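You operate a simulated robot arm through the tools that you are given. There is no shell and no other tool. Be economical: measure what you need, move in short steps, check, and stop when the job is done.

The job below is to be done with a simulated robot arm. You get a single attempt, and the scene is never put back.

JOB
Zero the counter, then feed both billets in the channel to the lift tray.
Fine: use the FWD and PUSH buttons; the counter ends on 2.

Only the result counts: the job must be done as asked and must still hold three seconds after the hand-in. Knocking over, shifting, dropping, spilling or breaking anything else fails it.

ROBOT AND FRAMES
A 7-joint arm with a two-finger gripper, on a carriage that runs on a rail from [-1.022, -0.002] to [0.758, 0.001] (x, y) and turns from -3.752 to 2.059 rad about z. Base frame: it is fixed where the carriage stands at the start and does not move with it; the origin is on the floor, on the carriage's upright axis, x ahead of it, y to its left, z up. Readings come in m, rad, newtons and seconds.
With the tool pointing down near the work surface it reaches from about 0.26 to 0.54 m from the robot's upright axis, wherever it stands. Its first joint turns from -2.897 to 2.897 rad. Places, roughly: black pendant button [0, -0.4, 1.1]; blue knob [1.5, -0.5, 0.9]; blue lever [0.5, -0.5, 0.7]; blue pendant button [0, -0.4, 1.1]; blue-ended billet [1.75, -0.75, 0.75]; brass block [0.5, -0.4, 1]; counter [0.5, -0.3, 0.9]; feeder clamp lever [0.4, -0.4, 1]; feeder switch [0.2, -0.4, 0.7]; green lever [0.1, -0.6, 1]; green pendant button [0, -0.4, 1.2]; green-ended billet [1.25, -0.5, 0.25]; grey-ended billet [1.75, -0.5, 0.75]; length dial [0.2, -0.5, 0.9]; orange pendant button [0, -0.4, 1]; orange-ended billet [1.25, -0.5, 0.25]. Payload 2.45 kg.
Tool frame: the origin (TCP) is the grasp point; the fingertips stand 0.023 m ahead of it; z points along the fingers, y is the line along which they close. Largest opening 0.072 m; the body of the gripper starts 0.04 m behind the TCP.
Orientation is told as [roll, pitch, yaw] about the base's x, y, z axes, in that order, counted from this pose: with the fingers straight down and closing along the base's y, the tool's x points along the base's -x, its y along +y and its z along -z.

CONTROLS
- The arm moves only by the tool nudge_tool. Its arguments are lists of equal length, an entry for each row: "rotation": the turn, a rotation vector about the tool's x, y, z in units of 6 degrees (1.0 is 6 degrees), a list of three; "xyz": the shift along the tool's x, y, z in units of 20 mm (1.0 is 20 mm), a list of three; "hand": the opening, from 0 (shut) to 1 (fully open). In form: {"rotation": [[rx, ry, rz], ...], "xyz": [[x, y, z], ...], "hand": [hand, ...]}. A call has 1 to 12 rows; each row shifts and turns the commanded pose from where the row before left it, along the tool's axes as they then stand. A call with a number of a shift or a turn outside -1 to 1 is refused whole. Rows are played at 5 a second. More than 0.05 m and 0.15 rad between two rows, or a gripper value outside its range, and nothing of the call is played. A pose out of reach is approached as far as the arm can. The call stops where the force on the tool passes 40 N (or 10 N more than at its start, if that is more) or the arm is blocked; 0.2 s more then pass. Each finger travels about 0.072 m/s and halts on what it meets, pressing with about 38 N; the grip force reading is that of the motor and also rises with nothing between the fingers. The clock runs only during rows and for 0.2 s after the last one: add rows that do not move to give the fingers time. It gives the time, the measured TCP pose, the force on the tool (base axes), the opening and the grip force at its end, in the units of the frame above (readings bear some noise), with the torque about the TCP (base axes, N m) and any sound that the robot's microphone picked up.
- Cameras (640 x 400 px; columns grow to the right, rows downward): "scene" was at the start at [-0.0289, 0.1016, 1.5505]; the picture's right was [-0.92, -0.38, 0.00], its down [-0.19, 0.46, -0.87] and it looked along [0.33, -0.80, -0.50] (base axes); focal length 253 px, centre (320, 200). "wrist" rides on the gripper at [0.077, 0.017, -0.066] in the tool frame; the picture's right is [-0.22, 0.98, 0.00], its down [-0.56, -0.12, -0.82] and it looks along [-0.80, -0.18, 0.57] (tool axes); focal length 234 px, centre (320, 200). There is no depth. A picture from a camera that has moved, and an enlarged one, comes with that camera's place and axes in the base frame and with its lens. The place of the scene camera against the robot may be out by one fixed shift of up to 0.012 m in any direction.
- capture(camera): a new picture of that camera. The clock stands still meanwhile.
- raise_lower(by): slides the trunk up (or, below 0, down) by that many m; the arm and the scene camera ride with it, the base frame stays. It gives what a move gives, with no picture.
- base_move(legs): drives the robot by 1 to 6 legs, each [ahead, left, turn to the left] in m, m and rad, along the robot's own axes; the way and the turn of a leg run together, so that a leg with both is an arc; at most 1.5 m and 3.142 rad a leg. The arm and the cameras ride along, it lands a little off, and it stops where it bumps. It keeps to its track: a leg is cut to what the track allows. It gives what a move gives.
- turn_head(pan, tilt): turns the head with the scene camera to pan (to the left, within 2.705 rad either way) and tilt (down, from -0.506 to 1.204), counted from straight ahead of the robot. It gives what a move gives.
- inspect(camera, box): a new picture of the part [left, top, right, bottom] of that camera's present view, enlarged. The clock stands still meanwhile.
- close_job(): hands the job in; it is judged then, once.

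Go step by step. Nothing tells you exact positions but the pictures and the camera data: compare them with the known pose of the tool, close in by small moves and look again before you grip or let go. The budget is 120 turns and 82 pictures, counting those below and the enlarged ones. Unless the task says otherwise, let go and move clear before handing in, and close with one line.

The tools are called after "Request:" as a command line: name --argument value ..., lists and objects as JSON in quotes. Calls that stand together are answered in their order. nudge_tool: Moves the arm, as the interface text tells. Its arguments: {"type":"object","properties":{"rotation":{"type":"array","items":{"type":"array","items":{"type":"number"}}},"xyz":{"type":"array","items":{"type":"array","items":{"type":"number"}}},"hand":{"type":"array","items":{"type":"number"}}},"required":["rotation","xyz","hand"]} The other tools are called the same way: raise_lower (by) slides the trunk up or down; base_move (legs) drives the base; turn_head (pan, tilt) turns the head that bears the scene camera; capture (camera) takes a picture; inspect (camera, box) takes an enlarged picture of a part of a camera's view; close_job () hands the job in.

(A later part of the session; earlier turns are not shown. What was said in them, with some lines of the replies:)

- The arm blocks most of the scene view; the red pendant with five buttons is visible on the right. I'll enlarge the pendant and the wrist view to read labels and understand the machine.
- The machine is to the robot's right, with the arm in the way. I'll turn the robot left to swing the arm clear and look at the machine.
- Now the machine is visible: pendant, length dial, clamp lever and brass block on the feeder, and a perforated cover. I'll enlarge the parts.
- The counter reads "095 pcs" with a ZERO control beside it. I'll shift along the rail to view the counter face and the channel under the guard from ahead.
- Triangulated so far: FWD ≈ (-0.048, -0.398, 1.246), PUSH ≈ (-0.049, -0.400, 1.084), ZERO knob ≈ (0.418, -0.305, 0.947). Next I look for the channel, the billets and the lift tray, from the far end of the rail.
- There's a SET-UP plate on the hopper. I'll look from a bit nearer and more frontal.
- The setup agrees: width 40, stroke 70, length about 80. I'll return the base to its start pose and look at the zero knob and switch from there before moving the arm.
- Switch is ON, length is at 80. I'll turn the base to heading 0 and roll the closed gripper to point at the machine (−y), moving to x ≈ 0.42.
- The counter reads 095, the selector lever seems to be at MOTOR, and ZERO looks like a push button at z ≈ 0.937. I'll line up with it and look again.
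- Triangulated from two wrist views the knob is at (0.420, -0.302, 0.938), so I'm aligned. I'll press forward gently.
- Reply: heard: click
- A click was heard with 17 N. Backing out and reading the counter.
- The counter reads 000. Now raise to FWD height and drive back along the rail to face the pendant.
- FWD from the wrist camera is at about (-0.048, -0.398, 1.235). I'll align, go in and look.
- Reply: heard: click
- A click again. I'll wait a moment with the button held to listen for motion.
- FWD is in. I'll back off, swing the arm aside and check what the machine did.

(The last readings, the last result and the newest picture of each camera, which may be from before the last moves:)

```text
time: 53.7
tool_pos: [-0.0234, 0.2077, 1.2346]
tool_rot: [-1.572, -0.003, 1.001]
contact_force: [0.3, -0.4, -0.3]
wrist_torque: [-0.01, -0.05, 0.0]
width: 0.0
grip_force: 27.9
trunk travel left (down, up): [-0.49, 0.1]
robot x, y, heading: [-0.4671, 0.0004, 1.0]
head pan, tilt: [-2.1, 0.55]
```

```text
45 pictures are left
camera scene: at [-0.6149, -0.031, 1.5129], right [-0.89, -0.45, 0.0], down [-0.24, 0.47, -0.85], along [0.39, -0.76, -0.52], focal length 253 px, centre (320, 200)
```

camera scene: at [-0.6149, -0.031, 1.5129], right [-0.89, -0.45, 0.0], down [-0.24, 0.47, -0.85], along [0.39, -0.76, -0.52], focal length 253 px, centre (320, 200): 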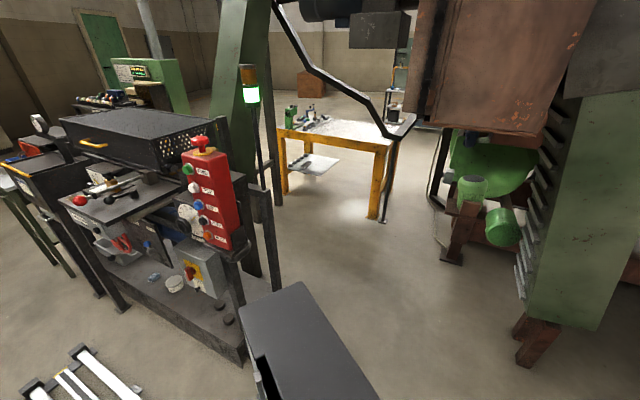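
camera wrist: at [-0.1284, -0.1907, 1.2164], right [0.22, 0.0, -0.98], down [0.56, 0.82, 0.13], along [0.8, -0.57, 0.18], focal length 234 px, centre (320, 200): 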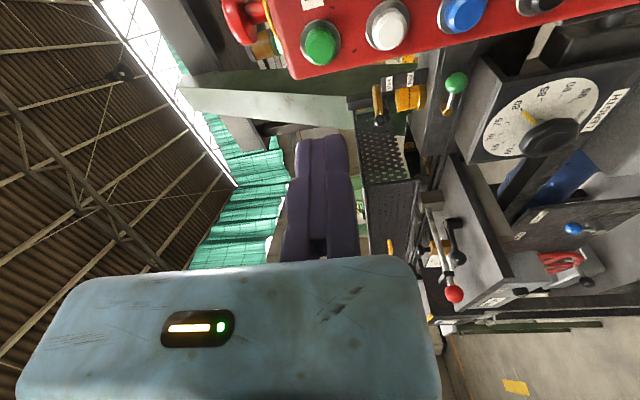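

Request:
inspect --camera "scene" --box '[20, 100, 280, 260]'

```text
2.46 times, centred on (150, 180) of scene
camera zoom: at [-0.6149, -0.031, 1.5129], right [-0.89, -0.45, 0.0], down [-0.24, 0.47, -0.85], along [0.39, -0.76, -0.52], focal length 623 px, centre (738, 249)
```

zoom: 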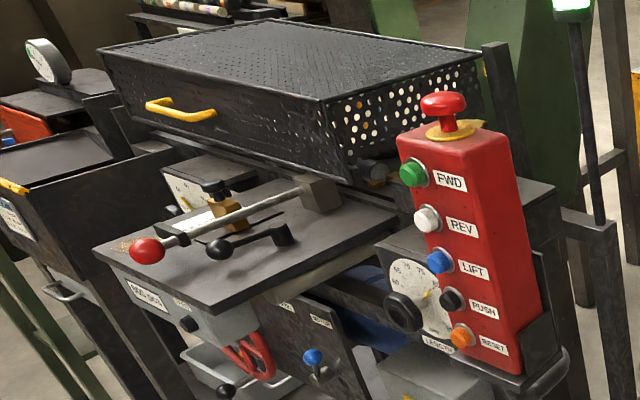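

A dark round shape is now at the end under the guard, perhaps a billet that moved forward. I'll look from a better place.

Request:
base_move --legs '[[0.27, -0.42, 0]]'

Request:
turn_head --pan -2.3 --tilt 0.65

Request:
inspect --camera "scene" --box '[100, 100, 340, 250]'

```text
time: 56.7
tool_pos: [0.4791, 0.2105, 1.2344]
tool_rot: [-1.568, -0.001, 1.005]
contact_force: [0.6, -0.2, 0.1]
wrist_torque: [0.0, 0.0, 0.0]
width: 0.0001
grip_force: 28.4
trunk travel left (down, up): [-0.49, 0.1]
robot x, y, heading: [0.0413, -0.0002, 1.003]
head pan, tilt: [-2.1, 0.55]
```

```text
time: 57.4
tool_pos: [0.4797, 0.2097, 1.2338]
tool_rot: [-1.571, -0.003, 1.004]
contact_force: [-0.4, 0.3, 0.5]
wrist_torque: [-0.01, -0.03, 0.04]
width: 0.0
grip_force: 28.2
trunk travel left (down, up): [-0.49, 0.1]
robot x, y, heading: [0.0405, 0.0034, 1.005]
head pan, tilt: [-2.3, 0.649]
```

```text
2.67 times, centred on (220, 175) of scene
camera zoom: at [-0.1294, -0.0345, 1.5042], right [-0.96, -0.27, 0.0], down [-0.16, 0.58, -0.8], along [0.22, -0.77, -0.6], focal length 674 px, centre (587, 267)
```

zoom: 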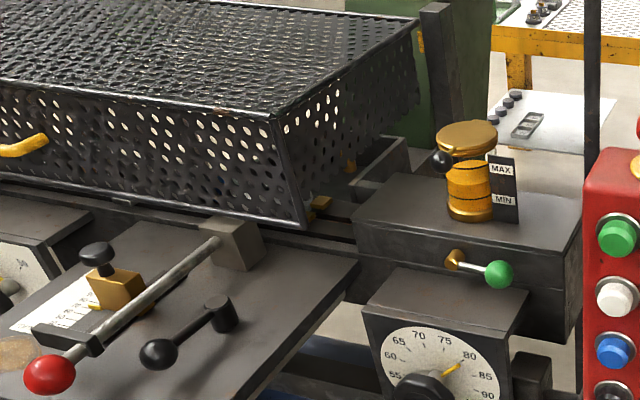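

Request:
raise_lower --by 0.1

Request:
base_move --legs '[[0.17, -0.265, 0]]'

Request:
turn_head --pan -2.6 --tilt 0.7

Request:
capture --camera "scene"

Request:
inspect --camera "scene" --box '[240, 80, 440, 220]'

```text
time: 58.8
tool_pos: [0.4796, 0.2104, 1.3345]
tool_rot: [-1.569, -0.002, 1.005]
contact_force: [0.7, 0.4, -0.4]
wrist_torque: [0.01, 0.01, 0.02]
width: 0.0001
grip_force: 28.1
trunk travel left (down, up): [-0.59, 0.0]
robot x, y, heading: [0.041, -0.0001, 1.007]
head pan, tilt: [-2.3, 0.649]
```

```text
time: 60.9
tool_pos: [0.7943, 0.2115, 1.3348]
tool_rot: [-1.572, -0.002, 1.004]
contact_force: [-0.5, 0.3, -0.6]
wrist_torque: [-0.04, -0.01, -0.02]
width: 0.0
grip_force: 29.0
trunk travel left (down, up): [-0.59, 0.0]
robot x, y, heading: [0.3578, 0.0009, 1.006]
head pan, tilt: [-2.3, 0.649]
```

```text
time: 61.7
tool_pos: [0.7942, 0.211, 1.333]
tool_rot: [-1.571, 0.0, 1.004]
contact_force: [-0.5, 0.2, 1.0]
wrist_torque: [0.0, 0.02, 0.0]
width: 0.0002
grip_force: 28.3
trunk travel left (down, up): [-0.59, 0.0]
robot x, y, heading: [0.3584, -0.0006, 1.008]
head pan, tilt: [-2.601, 0.7]
```

```text
42 pictures are left
camera scene: at [0.1605, -0.0355, 1.5998], right [-1.0, 0.02, 0.0], down [0.02, 0.64, -0.77], along [-0.02, -0.76, -0.64], focal length 253 px, centre (320, 200)
```

scene: 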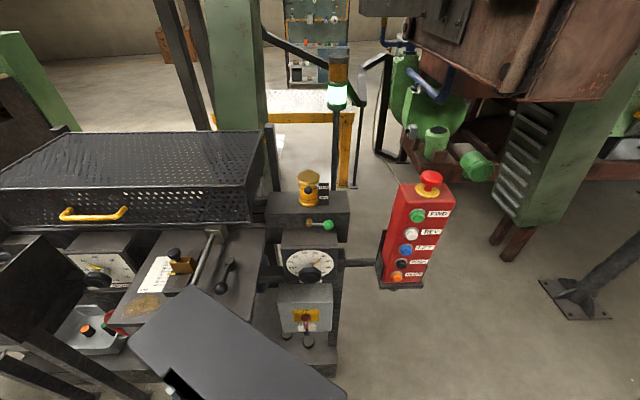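

```text
2.86 times, centred on (340, 150) of scene
camera zoom: at [0.1605, -0.0355, 1.5998], right [-1.0, 0.02, 0.0], down [0.02, 0.64, -0.77], along [-0.02, -0.76, -0.64], focal length 723 px, centre (263, 343)
```

zoom: 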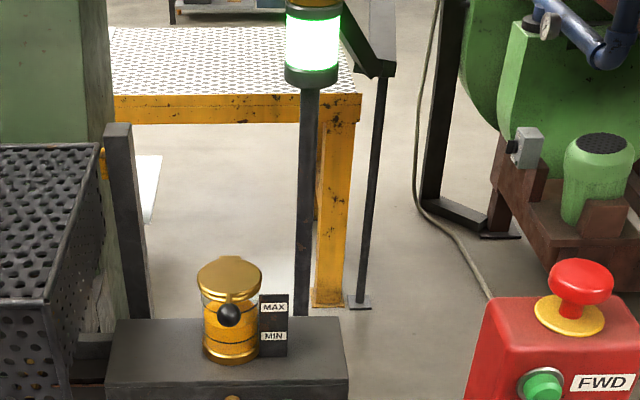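

Request:
inspect --camera "scene" --box '[100, 170, 300, 300]'

Request:
inspect --camera "scene" --box '[0, 120, 200, 250]'

```text
3.08 times, centred on (200, 235) of scene
camera zoom: at [0.1605, -0.0355, 1.5998], right [-1.0, 0.02, 0.0], down [0.02, 0.64, -0.77], along [-0.02, -0.76, -0.64], focal length 778 px, centre (689, 92)
```

zoom: 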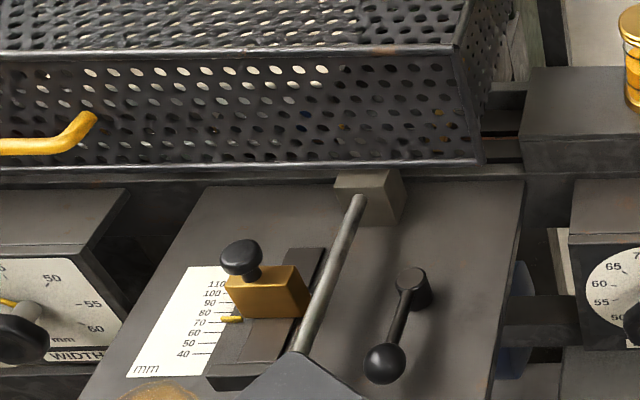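

```text
3.08 times, centred on (100, 185) of scene
camera zoom: at [0.1605, -0.0355, 1.5998], right [-1.0, 0.02, 0.0], down [0.02, 0.64, -0.77], along [-0.02, -0.76, -0.64], focal length 778 px, centre (997, 246)
```

zoom: 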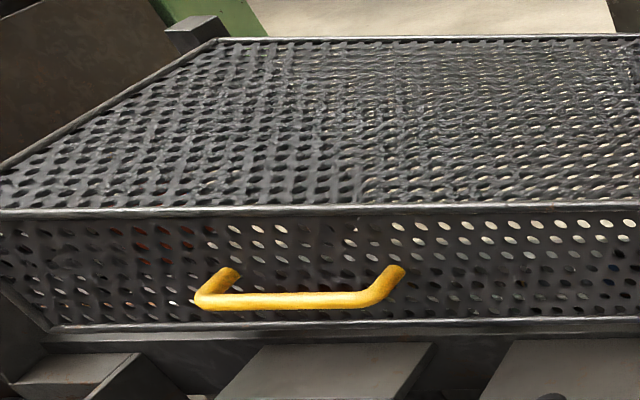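

Nothing visibly changed inside; the indicator is green. Next I'll press PUSH once and check the counter.

Request:
base_move --legs '[[-0.44, 0.692, 0], [0, 0, -1.003]]'

Request:
raise_lower --by -0.26

Request:
capture --camera "wrist"

```text
time: 68.6
tool_pos: [-0.0552, -0.2587, 1.3347]
tool_rot: [-1.569, -0.002, 0.002]
contact_force: [0.8, 0.1, 0.3]
wrist_torque: [-0.01, 0.01, -0.01]
width: 0.0003
grip_force: 28.7
trunk travel left (down, up): [-0.59, 0.0]
robot x, y, heading: [-0.4652, 0.002, 0.001]
head pan, tilt: [-2.601, 0.7]
```

```text
time: 71.3
tool_pos: [-0.0543, -0.258, 1.0756]
tool_rot: [-1.571, -0.001, 0.001]
contact_force: [0.5, 0.7, 0.4]
wrist_torque: [0.01, 0.04, -0.01]
width: 0.0
grip_force: 28.3
trunk travel left (down, up): [-0.33, 0.26]
robot x, y, heading: [-0.4698, -0.0002, 0.004]
head pan, tilt: [-2.601, 0.7]
```

```text
38 pictures are left
camera wrist: at [-0.1334, -0.1927, 1.0566], right [0.22, 0.0, -0.98], down [0.56, 0.82, 0.13], along [0.8, -0.57, 0.18], focal length 234 px, centre (320, 200)
```

wrist: 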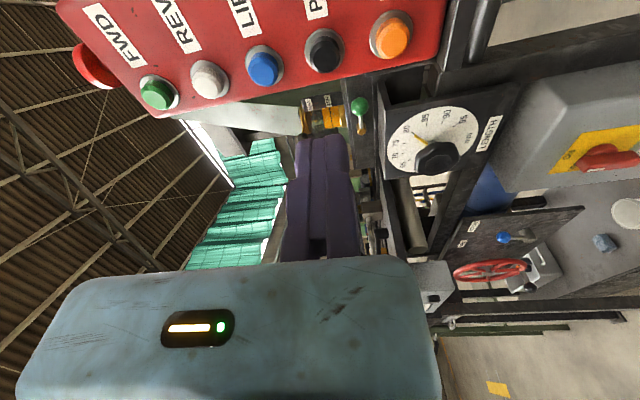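

PUSH is at about (-0.048, -0.392, 1.071). Pressing it.

Request:
nudge_tool --rotation '[[0, 0, 0], [0, 0, 0], [0, 0, 0], [0, 0, 0], [0, 0, 0], [0, 0, 0], [0, 0, 0], [0, 0, 0], [0, 0, 0]]' --xyz '[[-0.3, 0.2, 1], [0, 0, 1], [0, 0, 1], [0, 0, 1], [0, 0, 1], [0, 0, 0.3], [0, 0, 0.2], [0, 0, 0.2], [0, 0, 0.2]]' --hand '[0, 0, 0, 0, 0, 0, 0, 0, 0]'

```text
time: 73.3
tool_pos: [-0.0481, -0.3766, 1.0714]
tool_rot: [-1.571, -0.001, 0.0]
contact_force: [-0.4, 2.8, 0.5]
wrist_torque: [0.0, 0.0, 0.0]
width: 0.0062
grip_force: 28.4
trunk travel left (down, up): [-0.33, 0.26]
robot x, y, heading: [-0.4696, 0.0023, 0.001]
head pan, tilt: [-2.601, 0.7]
heard: click
```

Request:
nudge_tool --rotation '[[0, 0, 0], [0, 0, 0], [0, 0, 0], [0, 0, 0], [0, 0, 0], [0, 0, 0], [0, 0, 0], [0, 0, 0], [0, 0, 0], [0, 0, 0], [0, 0, 0], [0, 0, 0]]' --xyz '[[0, 0, -1], [0, 0, -1], [0, 0, -1], [0, 0, -1], [0, 0, -1], [0, 0, -1], [0, 0, 0], [0, 0, 0], [0, 0, 0], [0, 0, 0], [0, 0, 0], [0, 0, 0]]' --hand '[0, 0, 0, 0, 0, 0, 0, 0, 0, 0, 0, 0]'

Request:
inspect --camera "wrist" --box '[320, 60, 640, 320]'

```text
time: 75.9
tool_pos: [-0.0482, -0.2567, 1.0701]
tool_rot: [-1.571, -0.001, 0.001]
contact_force: [0.8, -0.2, -0.4]
wrist_torque: [0.0, 0.0, 0.04]
width: 0.0002
grip_force: 28.1
trunk travel left (down, up): [-0.33, 0.26]
robot x, y, heading: [-0.4672, -0.0034, 0.005]
head pan, tilt: [-2.601, 0.7]
```

```text
1.54 times, centred on (480, 190) of wrist
camera zoom: at [-0.1272, -0.1906, 1.0525], right [0.22, 0.0, -0.98], down [0.56, 0.82, 0.13], along [0.8, -0.57, 0.18], focal length 360 px, centre (74, 215)
```

zoom: 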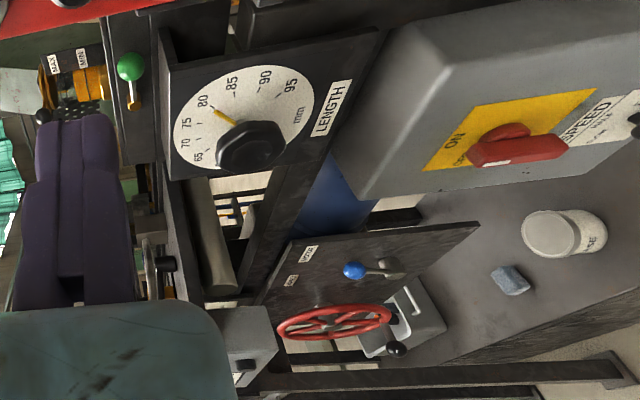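

Switch is on ON. Only a click was heard; I'll drive forward to read the counter.

Request:
nudge_tool --rotation '[[0, 0, 0], [0, 0, 0], [0, 0, 0]]' --xyz '[[0, 0, -1], [0, 0, -1], [0, 0, -0.5]]' --hand '[0, 0, 0]'

Request:
base_move --legs '[[0.4, 0, 0]]'

Request:
capture --camera "wrist"

```text
time: 76.7
tool_pos: [-0.0483, -0.2063, 1.0708]
tool_rot: [-1.571, -0.001, 0.0]
contact_force: [0.9, -0.3, 0.1]
wrist_torque: [0.0, 0.01, -0.03]
width: 0.0002
grip_force: 28.5
trunk travel left (down, up): [-0.33, 0.26]
robot x, y, heading: [-0.4665, 0.0017, 0.004]
head pan, tilt: [-2.601, 0.7]
```

```text
time: 79.2
tool_pos: [0.3497, -0.2066, 1.071]
tool_rot: [-1.571, -0.001, -0.002]
contact_force: [-0.2, 1.5, 0.2]
wrist_torque: [-0.03, -0.02, 0.02]
width: 0.0
grip_force: 28.5
trunk travel left (down, up): [-0.33, 0.26]
robot x, y, heading: [-0.0689, -0.0022, -0.002]
head pan, tilt: [-2.601, 0.7]
```

```text
36 pictures are left
camera wrist: at [0.2715, -0.1395, 1.0529], right [0.22, 0.0, -0.98], down [0.56, 0.82, 0.13], along [0.8, -0.57, 0.18], focal length 234 px, centre (320, 200)
```

wrist: 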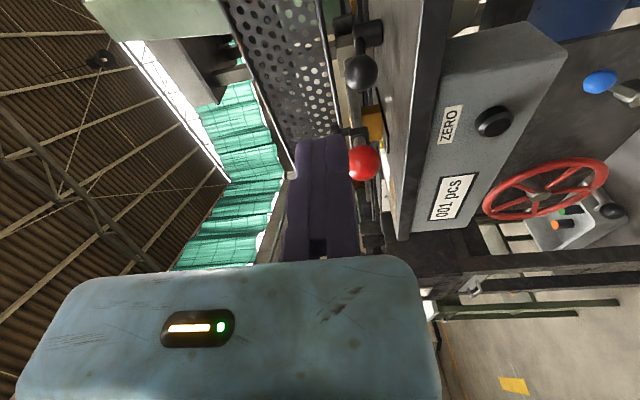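

The counter reads 001, so one push has registered. Before the second, I want to see the channel end and tray from the far −x end.

Request:
base_move --legs '[[-0.55, 0, 0], [-0.35, 0, 0.9]]'

Request:
raise_lower --by 0.26

Request:
turn_head --pan -1.5 --tilt 0.4

Request:
capture --camera "scene"

```text
time: 84.8
tool_pos: [-0.5052, 0.1995, 1.071]
tool_rot: [-1.569, -0.001, 0.899]
contact_force: [-0.3, -1.0, -0.4]
wrist_torque: [-0.01, 0.01, 0.0]
width: 0.0001
grip_force: 28.0
trunk travel left (down, up): [-0.33, 0.26]
robot x, y, heading: [-0.9299, 0.0005, 0.899]
head pan, tilt: [-2.601, 0.7]
cut short: leg 2
```

```text
time: 87.5
tool_pos: [-0.5065, 0.1992, 1.3304]
tool_rot: [-1.572, -0.002, 0.899]
contact_force: [0.2, 0.3, 0.6]
wrist_torque: [0.0, 0.0, 0.01]
width: 0.0001
grip_force: 28.3
trunk travel left (down, up): [-0.59, 0.0]
robot x, y, heading: [-0.9283, 0.0003, 0.897]
head pan, tilt: [-2.601, 0.7]
```

```text
time: 88.8
tool_pos: [-0.5069, 0.1999, 1.3314]
tool_rot: [-1.571, 0.0, 0.898]
contact_force: [-0.2, 0.4, 0.6]
wrist_torque: [0.02, 0.0, -0.01]
width: 0.0001
grip_force: 28.5
trunk travel left (down, up): [-0.59, 0.0]
robot x, y, heading: [-0.9286, -0.0004, 0.896]
head pan, tilt: [-1.499, 0.4]
```

```text
35 pictures are left
camera scene: at [-1.0381, 0.0146, 1.6266], right [-0.57, -0.82, 0.0], down [-0.32, 0.22, -0.92], along [0.76, -0.52, -0.39], focal length 253 px, centre (320, 200)
```

scene: 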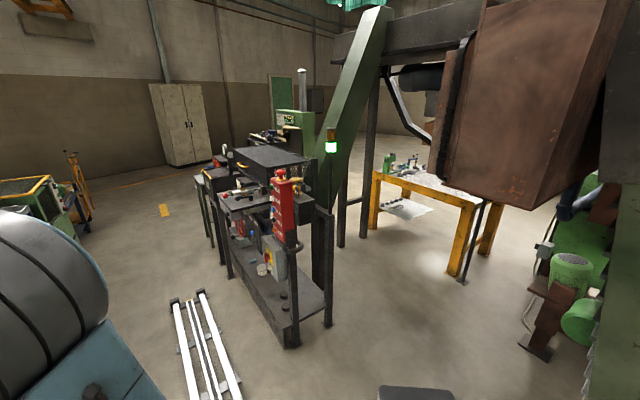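

Request:
inspect --camera "scene" --box '[220, 130, 340, 220]'

```text
4.44 times, centred on (280, 175) of scene
camera zoom: at [-1.0381, 0.0146, 1.6266], right [-0.57, -0.82, 0.0], down [-0.32, 0.22, -0.92], along [0.76, -0.52, -0.39], focal length 1124 px, centre (498, 311)
```

zoom: 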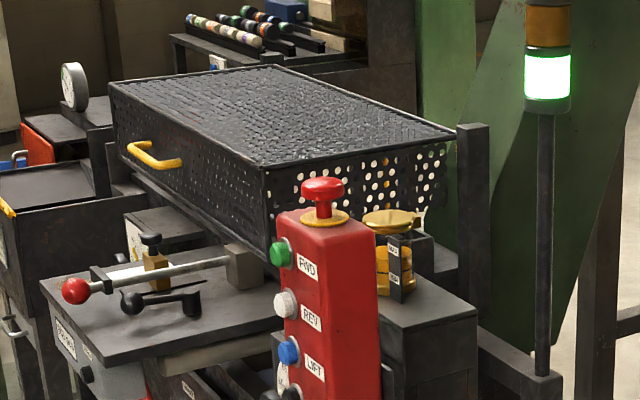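

Request:
base_move --legs '[[0.585, -0.735, 0.1]]'

Request:
turn_head --pan -2.3 --tilt 0.65

Request:
inspect --camera "scene" --box '[140, 100, 340, 240]'

```text
time: 93.7
tool_pos: [0.4068, 0.246, 1.3314]
tool_rot: [-1.57, -0.002, 1.008]
contact_force: [-0.3, 0.0, 0.0]
wrist_torque: [-0.01, 0.02, 0.03]
width: 0.0
grip_force: 28.3
trunk travel left (down, up): [-0.59, 0.0]
robot x, y, heading: [0.0092, -0.0014, 1.007]
head pan, tilt: [-1.499, 0.4]
```

```text
time: 94.8
tool_pos: [0.4059, 0.2453, 1.3302]
tool_rot: [-1.572, -0.003, 1.009]
contact_force: [-0.7, 0.6, 0.3]
wrist_torque: [0.01, 0.0, 0.03]
width: 0.0
grip_force: 28.1
trunk travel left (down, up): [-0.59, 0.0]
robot x, y, heading: [0.006, -0.0002, 1.007]
head pan, tilt: [-2.3, 0.649]
```

```text
2.86 times, centred on (240, 170) of scene
camera zoom: at [-0.16, -0.0353, 1.6042], right [-0.96, -0.28, 0.0], down [-0.17, 0.58, -0.8], along [0.22, -0.77, -0.6], focal length 723 px, centre (549, 286)
```

zoom: 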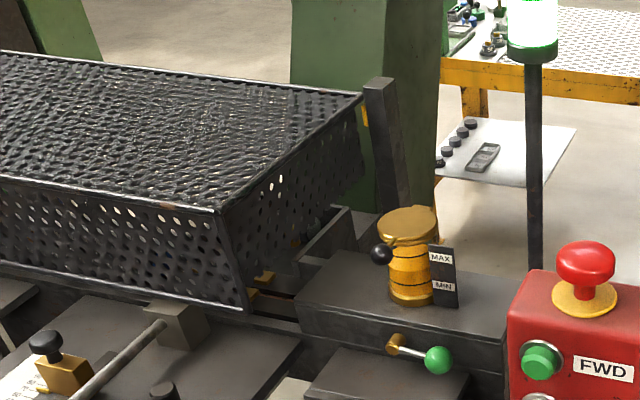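

Request:
inspect --camera "scene" --box '[195, 150, 275, 215]'

```text
6.15 times, centred on (235, 182) of scene
camera zoom: at [-0.16, -0.0353, 1.6042], right [-0.96, -0.28, 0.0], down [-0.17, 0.58, -0.8], along [0.22, -0.77, -0.6], focal length 1556 px, centre (843, 308)
```

zoom: 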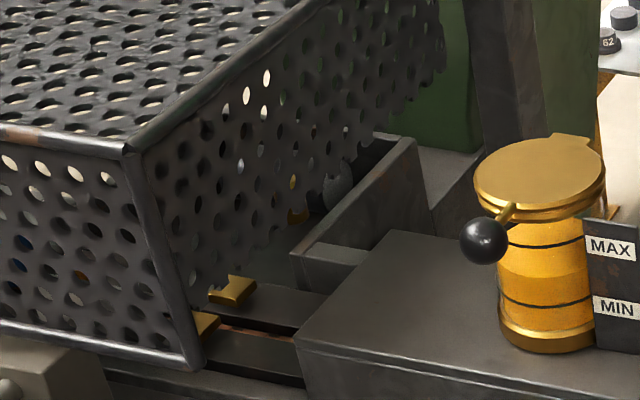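

The tray seems to lie at about (0.33, -0.70, 1.1) beside the channel end, with something grey in it. One more view from slightly further −x.

Request:
base_move --legs '[[-0.08, 0.127, 0]]'

Request:
inspect --camera "scene" --box '[160, 130, 260, 210]'

```text
time: 96.2
tool_pos: [0.256, 0.2458, 1.3301]
tool_rot: [-1.572, 0.0, 1.007]
contact_force: [-0.1, 0.6, -1.0]
wrist_torque: [-0.02, 0.01, 0.03]
width: 0.0
grip_force: 28.4
trunk travel left (down, up): [-0.59, 0.0]
robot x, y, heading: [-0.1432, -0.0023, 1.012]
head pan, tilt: [-2.3, 0.649]
```

```text
5.00 times, centred on (210, 170) of scene
camera zoom: at [-0.3103, -0.0355, 1.6041], right [-0.96, -0.28, 0.0], down [-0.17, 0.58, -0.8], along [0.22, -0.77, -0.6], focal length 1265 px, centre (870, 350)
```

zoom: 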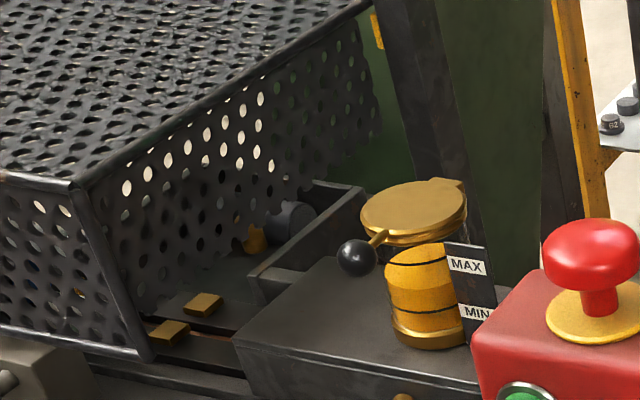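

A dark billet now lies in the tray; one delivered. The channel front looks empty, so I'll press FWD again to advance the next billet, then check.

Request:
base_move --legs '[[-0.171, 0.273, 0], [0, 0, -1.01]]'

Request:
raise_lower --by -0.096

Request:
capture --camera "wrist"

```text
time: 100.9
tool_pos: [-0.0457, -0.2086, 1.3296]
tool_rot: [-1.571, -0.002, -0.004]
contact_force: [-0.9, 0.1, -0.3]
wrist_torque: [0.02, -0.02, -0.04]
width: 0.0001
grip_force: 28.0
trunk travel left (down, up): [-0.59, 0.0]
robot x, y, heading: [-0.4634, 0.0002, 0.001]
head pan, tilt: [-2.3, 0.649]
```

```text
time: 102.2
tool_pos: [-0.0462, -0.2079, 1.2359]
tool_rot: [-1.572, -0.002, -0.003]
contact_force: [-0.1, 0.0, 0.1]
wrist_torque: [-0.01, 0.0, 0.0]
width: 0.0
grip_force: 28.6
trunk travel left (down, up): [-0.494, 0.096]
robot x, y, heading: [-0.465, 0.0002, 0.004]
head pan, tilt: [-2.3, 0.649]
```

```text
30 pictures are left
camera wrist: at [-0.1242, -0.141, 1.2169], right [0.22, 0.0, -0.98], down [0.56, 0.82, 0.13], along [0.8, -0.58, 0.18], focal length 234 px, centre (320, 200)
```

wrist: 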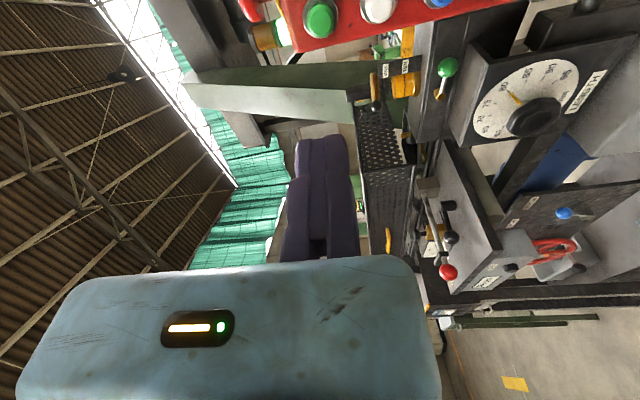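

Request:
nudge_tool --rotation '[[0, 0, 0], [0, 0, 0], [0, 0, 0], [0, 0, 0], [0, 0, 0], [0, 0, 0], [0, 0, 0], [0, 0, 0], [0, 0, 0], [0, 0, 0], [0, 0, 0]]' --xyz '[[0.13, 0.1, 1], [0, 0, 1], [0, 0, 1], [0, 0, 1], [0, 0, 1], [0, 0, 1], [0, 0, 1], [0, 0, 0.8], [0, 0, 0.2], [0, 0, 0.2], [0, 0, 0.25]]' --hand '[0, 0, 0, 0, 0, 0, 0, 0, 0, 0, 0]'

Request:
nudge_tool --rotation '[[0, 0, 0], [0, 0, 0], [0, 0, 0], [0, 0, 0], [0, 0, 0], [0, 0, 0], [0, 0, 0], [0, 0, 0], [0, 0, 0]]' --xyz '[[0, 0, 0], [0, 0, -1], [0, 0, -1], [0, 0, -1], [0, 0, -1], [0, 0, -1], [0, 0, -1], [0, 0, -1], [0, 0, -1]]' --hand '[0, 0, 0, 0, 0, 0, 0, 0, 0]'

```text
time: 104.6
tool_pos: [-0.0478, -0.3757, 1.2329]
tool_rot: [-1.571, -0.002, -0.003]
contact_force: [0.4, 1.9, 0.3]
wrist_torque: [-0.01, 0.01, 0.04]
width: 0.006
grip_force: 28.4
trunk travel left (down, up): [-0.494, 0.096]
robot x, y, heading: [-0.4658, -0.0036, -0.006]
head pan, tilt: [-2.3, 0.649]
heard: click
```

```text
time: 106.6
tool_pos: [-0.0491, -0.2163, 1.2327]
tool_rot: [-1.572, -0.002, -0.003]
contact_force: [-0.1, -0.2, 0.1]
wrist_torque: [0.01, -0.03, 0.02]
width: 0.0001
grip_force: 28.4
trunk travel left (down, up): [-0.494, 0.096]
robot x, y, heading: [-0.4635, 0.0022, -0.005]
head pan, tilt: [-2.3, 0.649]
```

FWD clicked. I'll check the channel end again from the same viewpoint before pushing.

Request:
base_move --legs '[[0, 0, 1.01], [0.171, -0.273, 0]]'

Request:
raise_lower --by 0.096

Request:
inspect --camera "scene" --box '[140, 130, 240, 210]'

```text
time: 111.3
tool_pos: [0.2596, 0.2413, 1.2329]
tool_rot: [-1.571, -0.002, 1.012]
contact_force: [-0.1, 0.0, 0.1]
wrist_torque: [0.0, 0.0, -0.01]
width: 0.0
grip_force: 28.2
trunk travel left (down, up): [-0.494, 0.096]
robot x, y, heading: [-0.1427, 0.0014, 1.011]
head pan, tilt: [-2.3, 0.649]
```

```text
time: 112.7
tool_pos: [0.26, 0.2395, 1.3287]
tool_rot: [-1.571, -0.002, 1.012]
contact_force: [0.4, -0.1, -0.6]
wrist_torque: [-0.01, -0.01, 0.02]
width: 0.0
grip_force: 29.2
trunk travel left (down, up): [-0.59, 0.0]
robot x, y, heading: [-0.1429, -0.0005, 1.016]
head pan, tilt: [-2.3, 0.649]
```

```text
5.00 times, centred on (190, 170) of scene
camera zoom: at [-0.3117, -0.036, 1.6041], right [-0.96, -0.28, 0.0], down [-0.17, 0.58, -0.8], along [0.22, -0.77, -0.6], focal length 1265 px, centre (970, 350)
```

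zoom: 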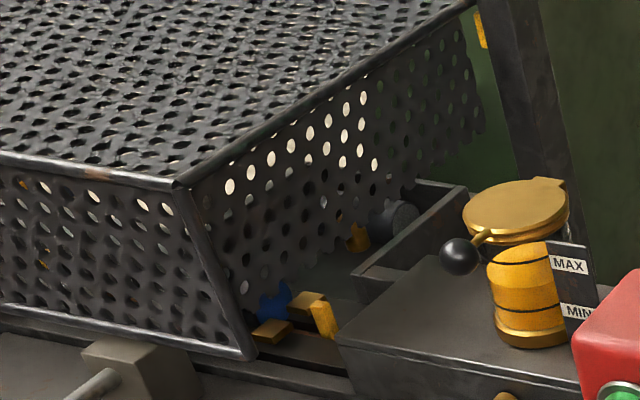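

Now a blue-ended billet stands at the push position, so FWD was needed. Now PUSH.

Request:
base_move --legs '[[-0.171, 0.273, 0], [0, 0, -1.01]]'

Request:
raise_lower --by -0.258

Request:
capture --camera "wrist"

```text
time: 117.3
tool_pos: [-0.0431, -0.2102, 1.3282]
tool_rot: [-1.571, -0.002, 0.012]
contact_force: [-0.6, -0.1, 1.2]
wrist_torque: [-0.01, -0.03, 0.0]
width: 0.0
grip_force: 29.0
trunk travel left (down, up): [-0.59, 0.0]
robot x, y, heading: [-0.4649, -0.0024, 0.017]
head pan, tilt: [-2.3, 0.649]
```

```text
time: 120.0
tool_pos: [-0.0429, -0.2108, 1.0704]
tool_rot: [-1.571, 0.0, 0.009]
contact_force: [0.0, 0.0, -0.4]
wrist_torque: [-0.05, 0.02, 0.0]
width: 0.0001
grip_force: 28.3
trunk travel left (down, up): [-0.332, 0.258]
robot x, y, heading: [-0.4632, -0.0005, 0.015]
head pan, tilt: [-2.3, 0.649]
```

```text
28 pictures are left
camera wrist: at [-0.1222, -0.1452, 1.0527], right [0.22, 0.0, -0.98], down [0.55, 0.83, 0.13], along [0.81, -0.56, 0.18], focal length 234 px, centre (320, 200)
```

wrist: 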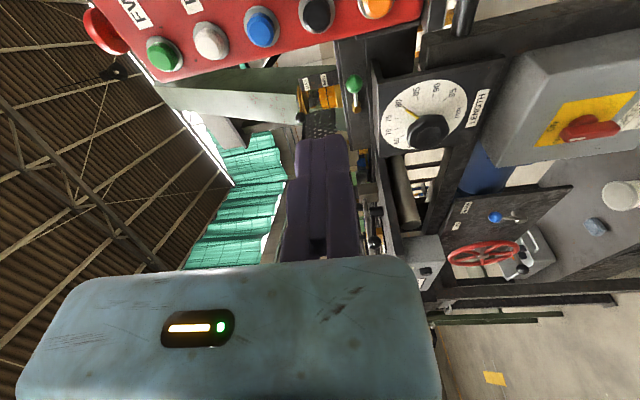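

Request:
nudge_tool --rotation '[[0, 0, 0], [0, 0, 0], [0, 0, 0], [0, 0, 0], [0, 0, 0], [0, 0, 0], [0, 0, 0], [0, 0, 0], [0, 0, 0], [0, 0, 0], [0, 0, 0]]' --xyz '[[0.33, 0, 1], [0, 0, 1], [0, 0, 1], [0, 0, 1], [0, 0, 1], [0, 0, 1], [0, 0, 1], [0, 0, 0.6], [0, 0, 0.2], [0, 0, 0.2], [0, 0, 0.25]]' --hand '[0, 0, 0, 0, 0, 0, 0, 0, 0, 0, 0]'

Request:
nudge_tool --rotation '[[0, 0, 0], [0, 0, 0], [0, 0, 0], [0, 0, 0], [0, 0, 0], [0, 0, 0], [0, 0, 0], [0, 0, 0], [0, 0, 0]]' --xyz '[[0, 0, 0], [0, 0, -1], [0, 0, -1], [0, 0, -1], [0, 0, -1], [0, 0, -1], [0, 0, -1], [0, 0, -1], [0, 0, -1]]' --hand '[0, 0, 0, 0, 0, 0, 0, 0, 0]'

```text
time: 122.4
tool_pos: [-0.0491, -0.3751, 1.07]
tool_rot: [-1.569, -0.002, 0.01]
contact_force: [0.9, 1.7, 0.6]
wrist_torque: [-0.03, -0.03, 0.02]
width: 0.006
grip_force: 29.1
trunk travel left (down, up): [-0.332, 0.258]
robot x, y, heading: [-0.4604, -0.0025, 0.008]
head pan, tilt: [-2.3, 0.649]
heard: click
```

```text
time: 124.4
tool_pos: [-0.0496, -0.2148, 1.0702]
tool_rot: [-1.571, 0.0, 0.009]
contact_force: [-0.3, -1.1, -0.1]
wrist_torque: [0.0, 0.04, -0.05]
width: 0.0
grip_force: 28.3
trunk travel left (down, up): [-0.332, 0.258]
robot x, y, heading: [-0.4688, -0.0, 0.01]
head pan, tilt: [-2.3, 0.649]
```

Clicked. Now checking the counter and tray.

Request:
base_move --legs '[[0.4, 0, 0]]'

Request:
inspect --camera "wrist" --box '[340, 60, 640, 260]'

Request:
base_move --legs '[[-0.075, 0, 0], [0, 0, 1.0]]'

Request:
raise_lower --by 0.258

Request:
inspect --camera "scene" --box '[140, 130, 240, 210]'

```text
time: 126.9
tool_pos: [0.3468, -0.2134, 1.0712]
tool_rot: [-1.571, -0.002, 0.013]
contact_force: [-0.4, 0.3, 0.3]
wrist_torque: [0.01, -0.02, 0.03]
width: 0.0
grip_force: 28.0
trunk travel left (down, up): [-0.332, 0.258]
robot x, y, heading: [-0.0705, 0.0031, 0.013]
head pan, tilt: [-2.3, 0.649]
```

```text
2.00 times, centred on (490, 160) of wrist
camera zoom: at [0.2676, -0.1489, 1.0523], right [0.22, 0.0, -0.98], down [0.55, 0.83, 0.13], along [0.81, -0.56, 0.18], focal length 468 px, centre (-20, 280)
```

zoom: 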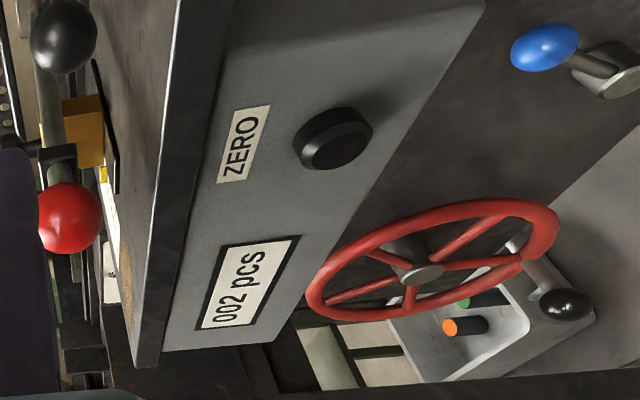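

```text
time: 130.5
tool_pos: [0.2617, 0.2312, 1.0702]
tool_rot: [-1.57, -0.003, 1.011]
contact_force: [-0.1, -0.9, 0.6]
wrist_torque: [-0.01, -0.01, -0.02]
width: 0.0
grip_force: 27.9
trunk travel left (down, up): [-0.332, 0.258]
robot x, y, heading: [-0.1444, -0.0019, 1.013]
head pan, tilt: [-2.3, 0.649]
```

```text
time: 133.2
tool_pos: [0.2615, 0.2311, 1.3285]
tool_rot: [-1.569, -0.001, 1.01]
contact_force: [0.6, 0.7, 0.2]
wrist_torque: [-0.01, -0.02, 0.0]
width: 0.0001
grip_force: 28.0
trunk travel left (down, up): [-0.59, 0.0]
robot x, y, heading: [-0.1442, 0.0023, 1.014]
head pan, tilt: [-2.3, 0.649]
```

```text
5.00 times, centred on (190, 170) of scene
camera zoom: at [-0.3106, -0.0358, 1.6041], right [-0.96, -0.28, 0.0], down [-0.17, 0.58, -0.8], along [0.22, -0.77, -0.6], focal length 1265 px, centre (970, 350)
```

zoom: 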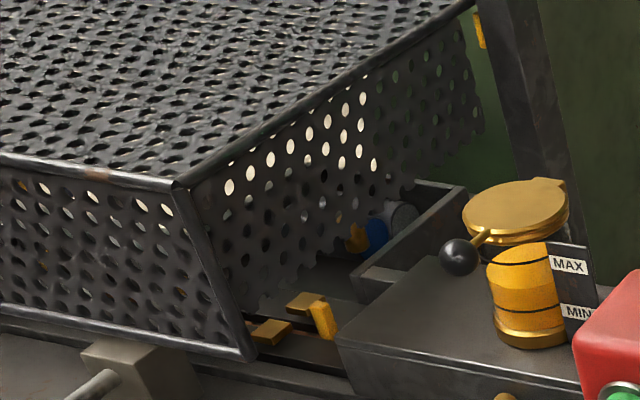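

The counter reads 002 and both billets (grey- and blue-ended) lie in the tray. The arm is clear, so I'm handing in.

Request:
close_job

```text
The job is handed in.
```

The counter was zeroed, both billets from the channel are in the lift tray, and the counter ends on 002. I used FWD and PUSH, each twice, and the arm was clear of the machine at hand-in.
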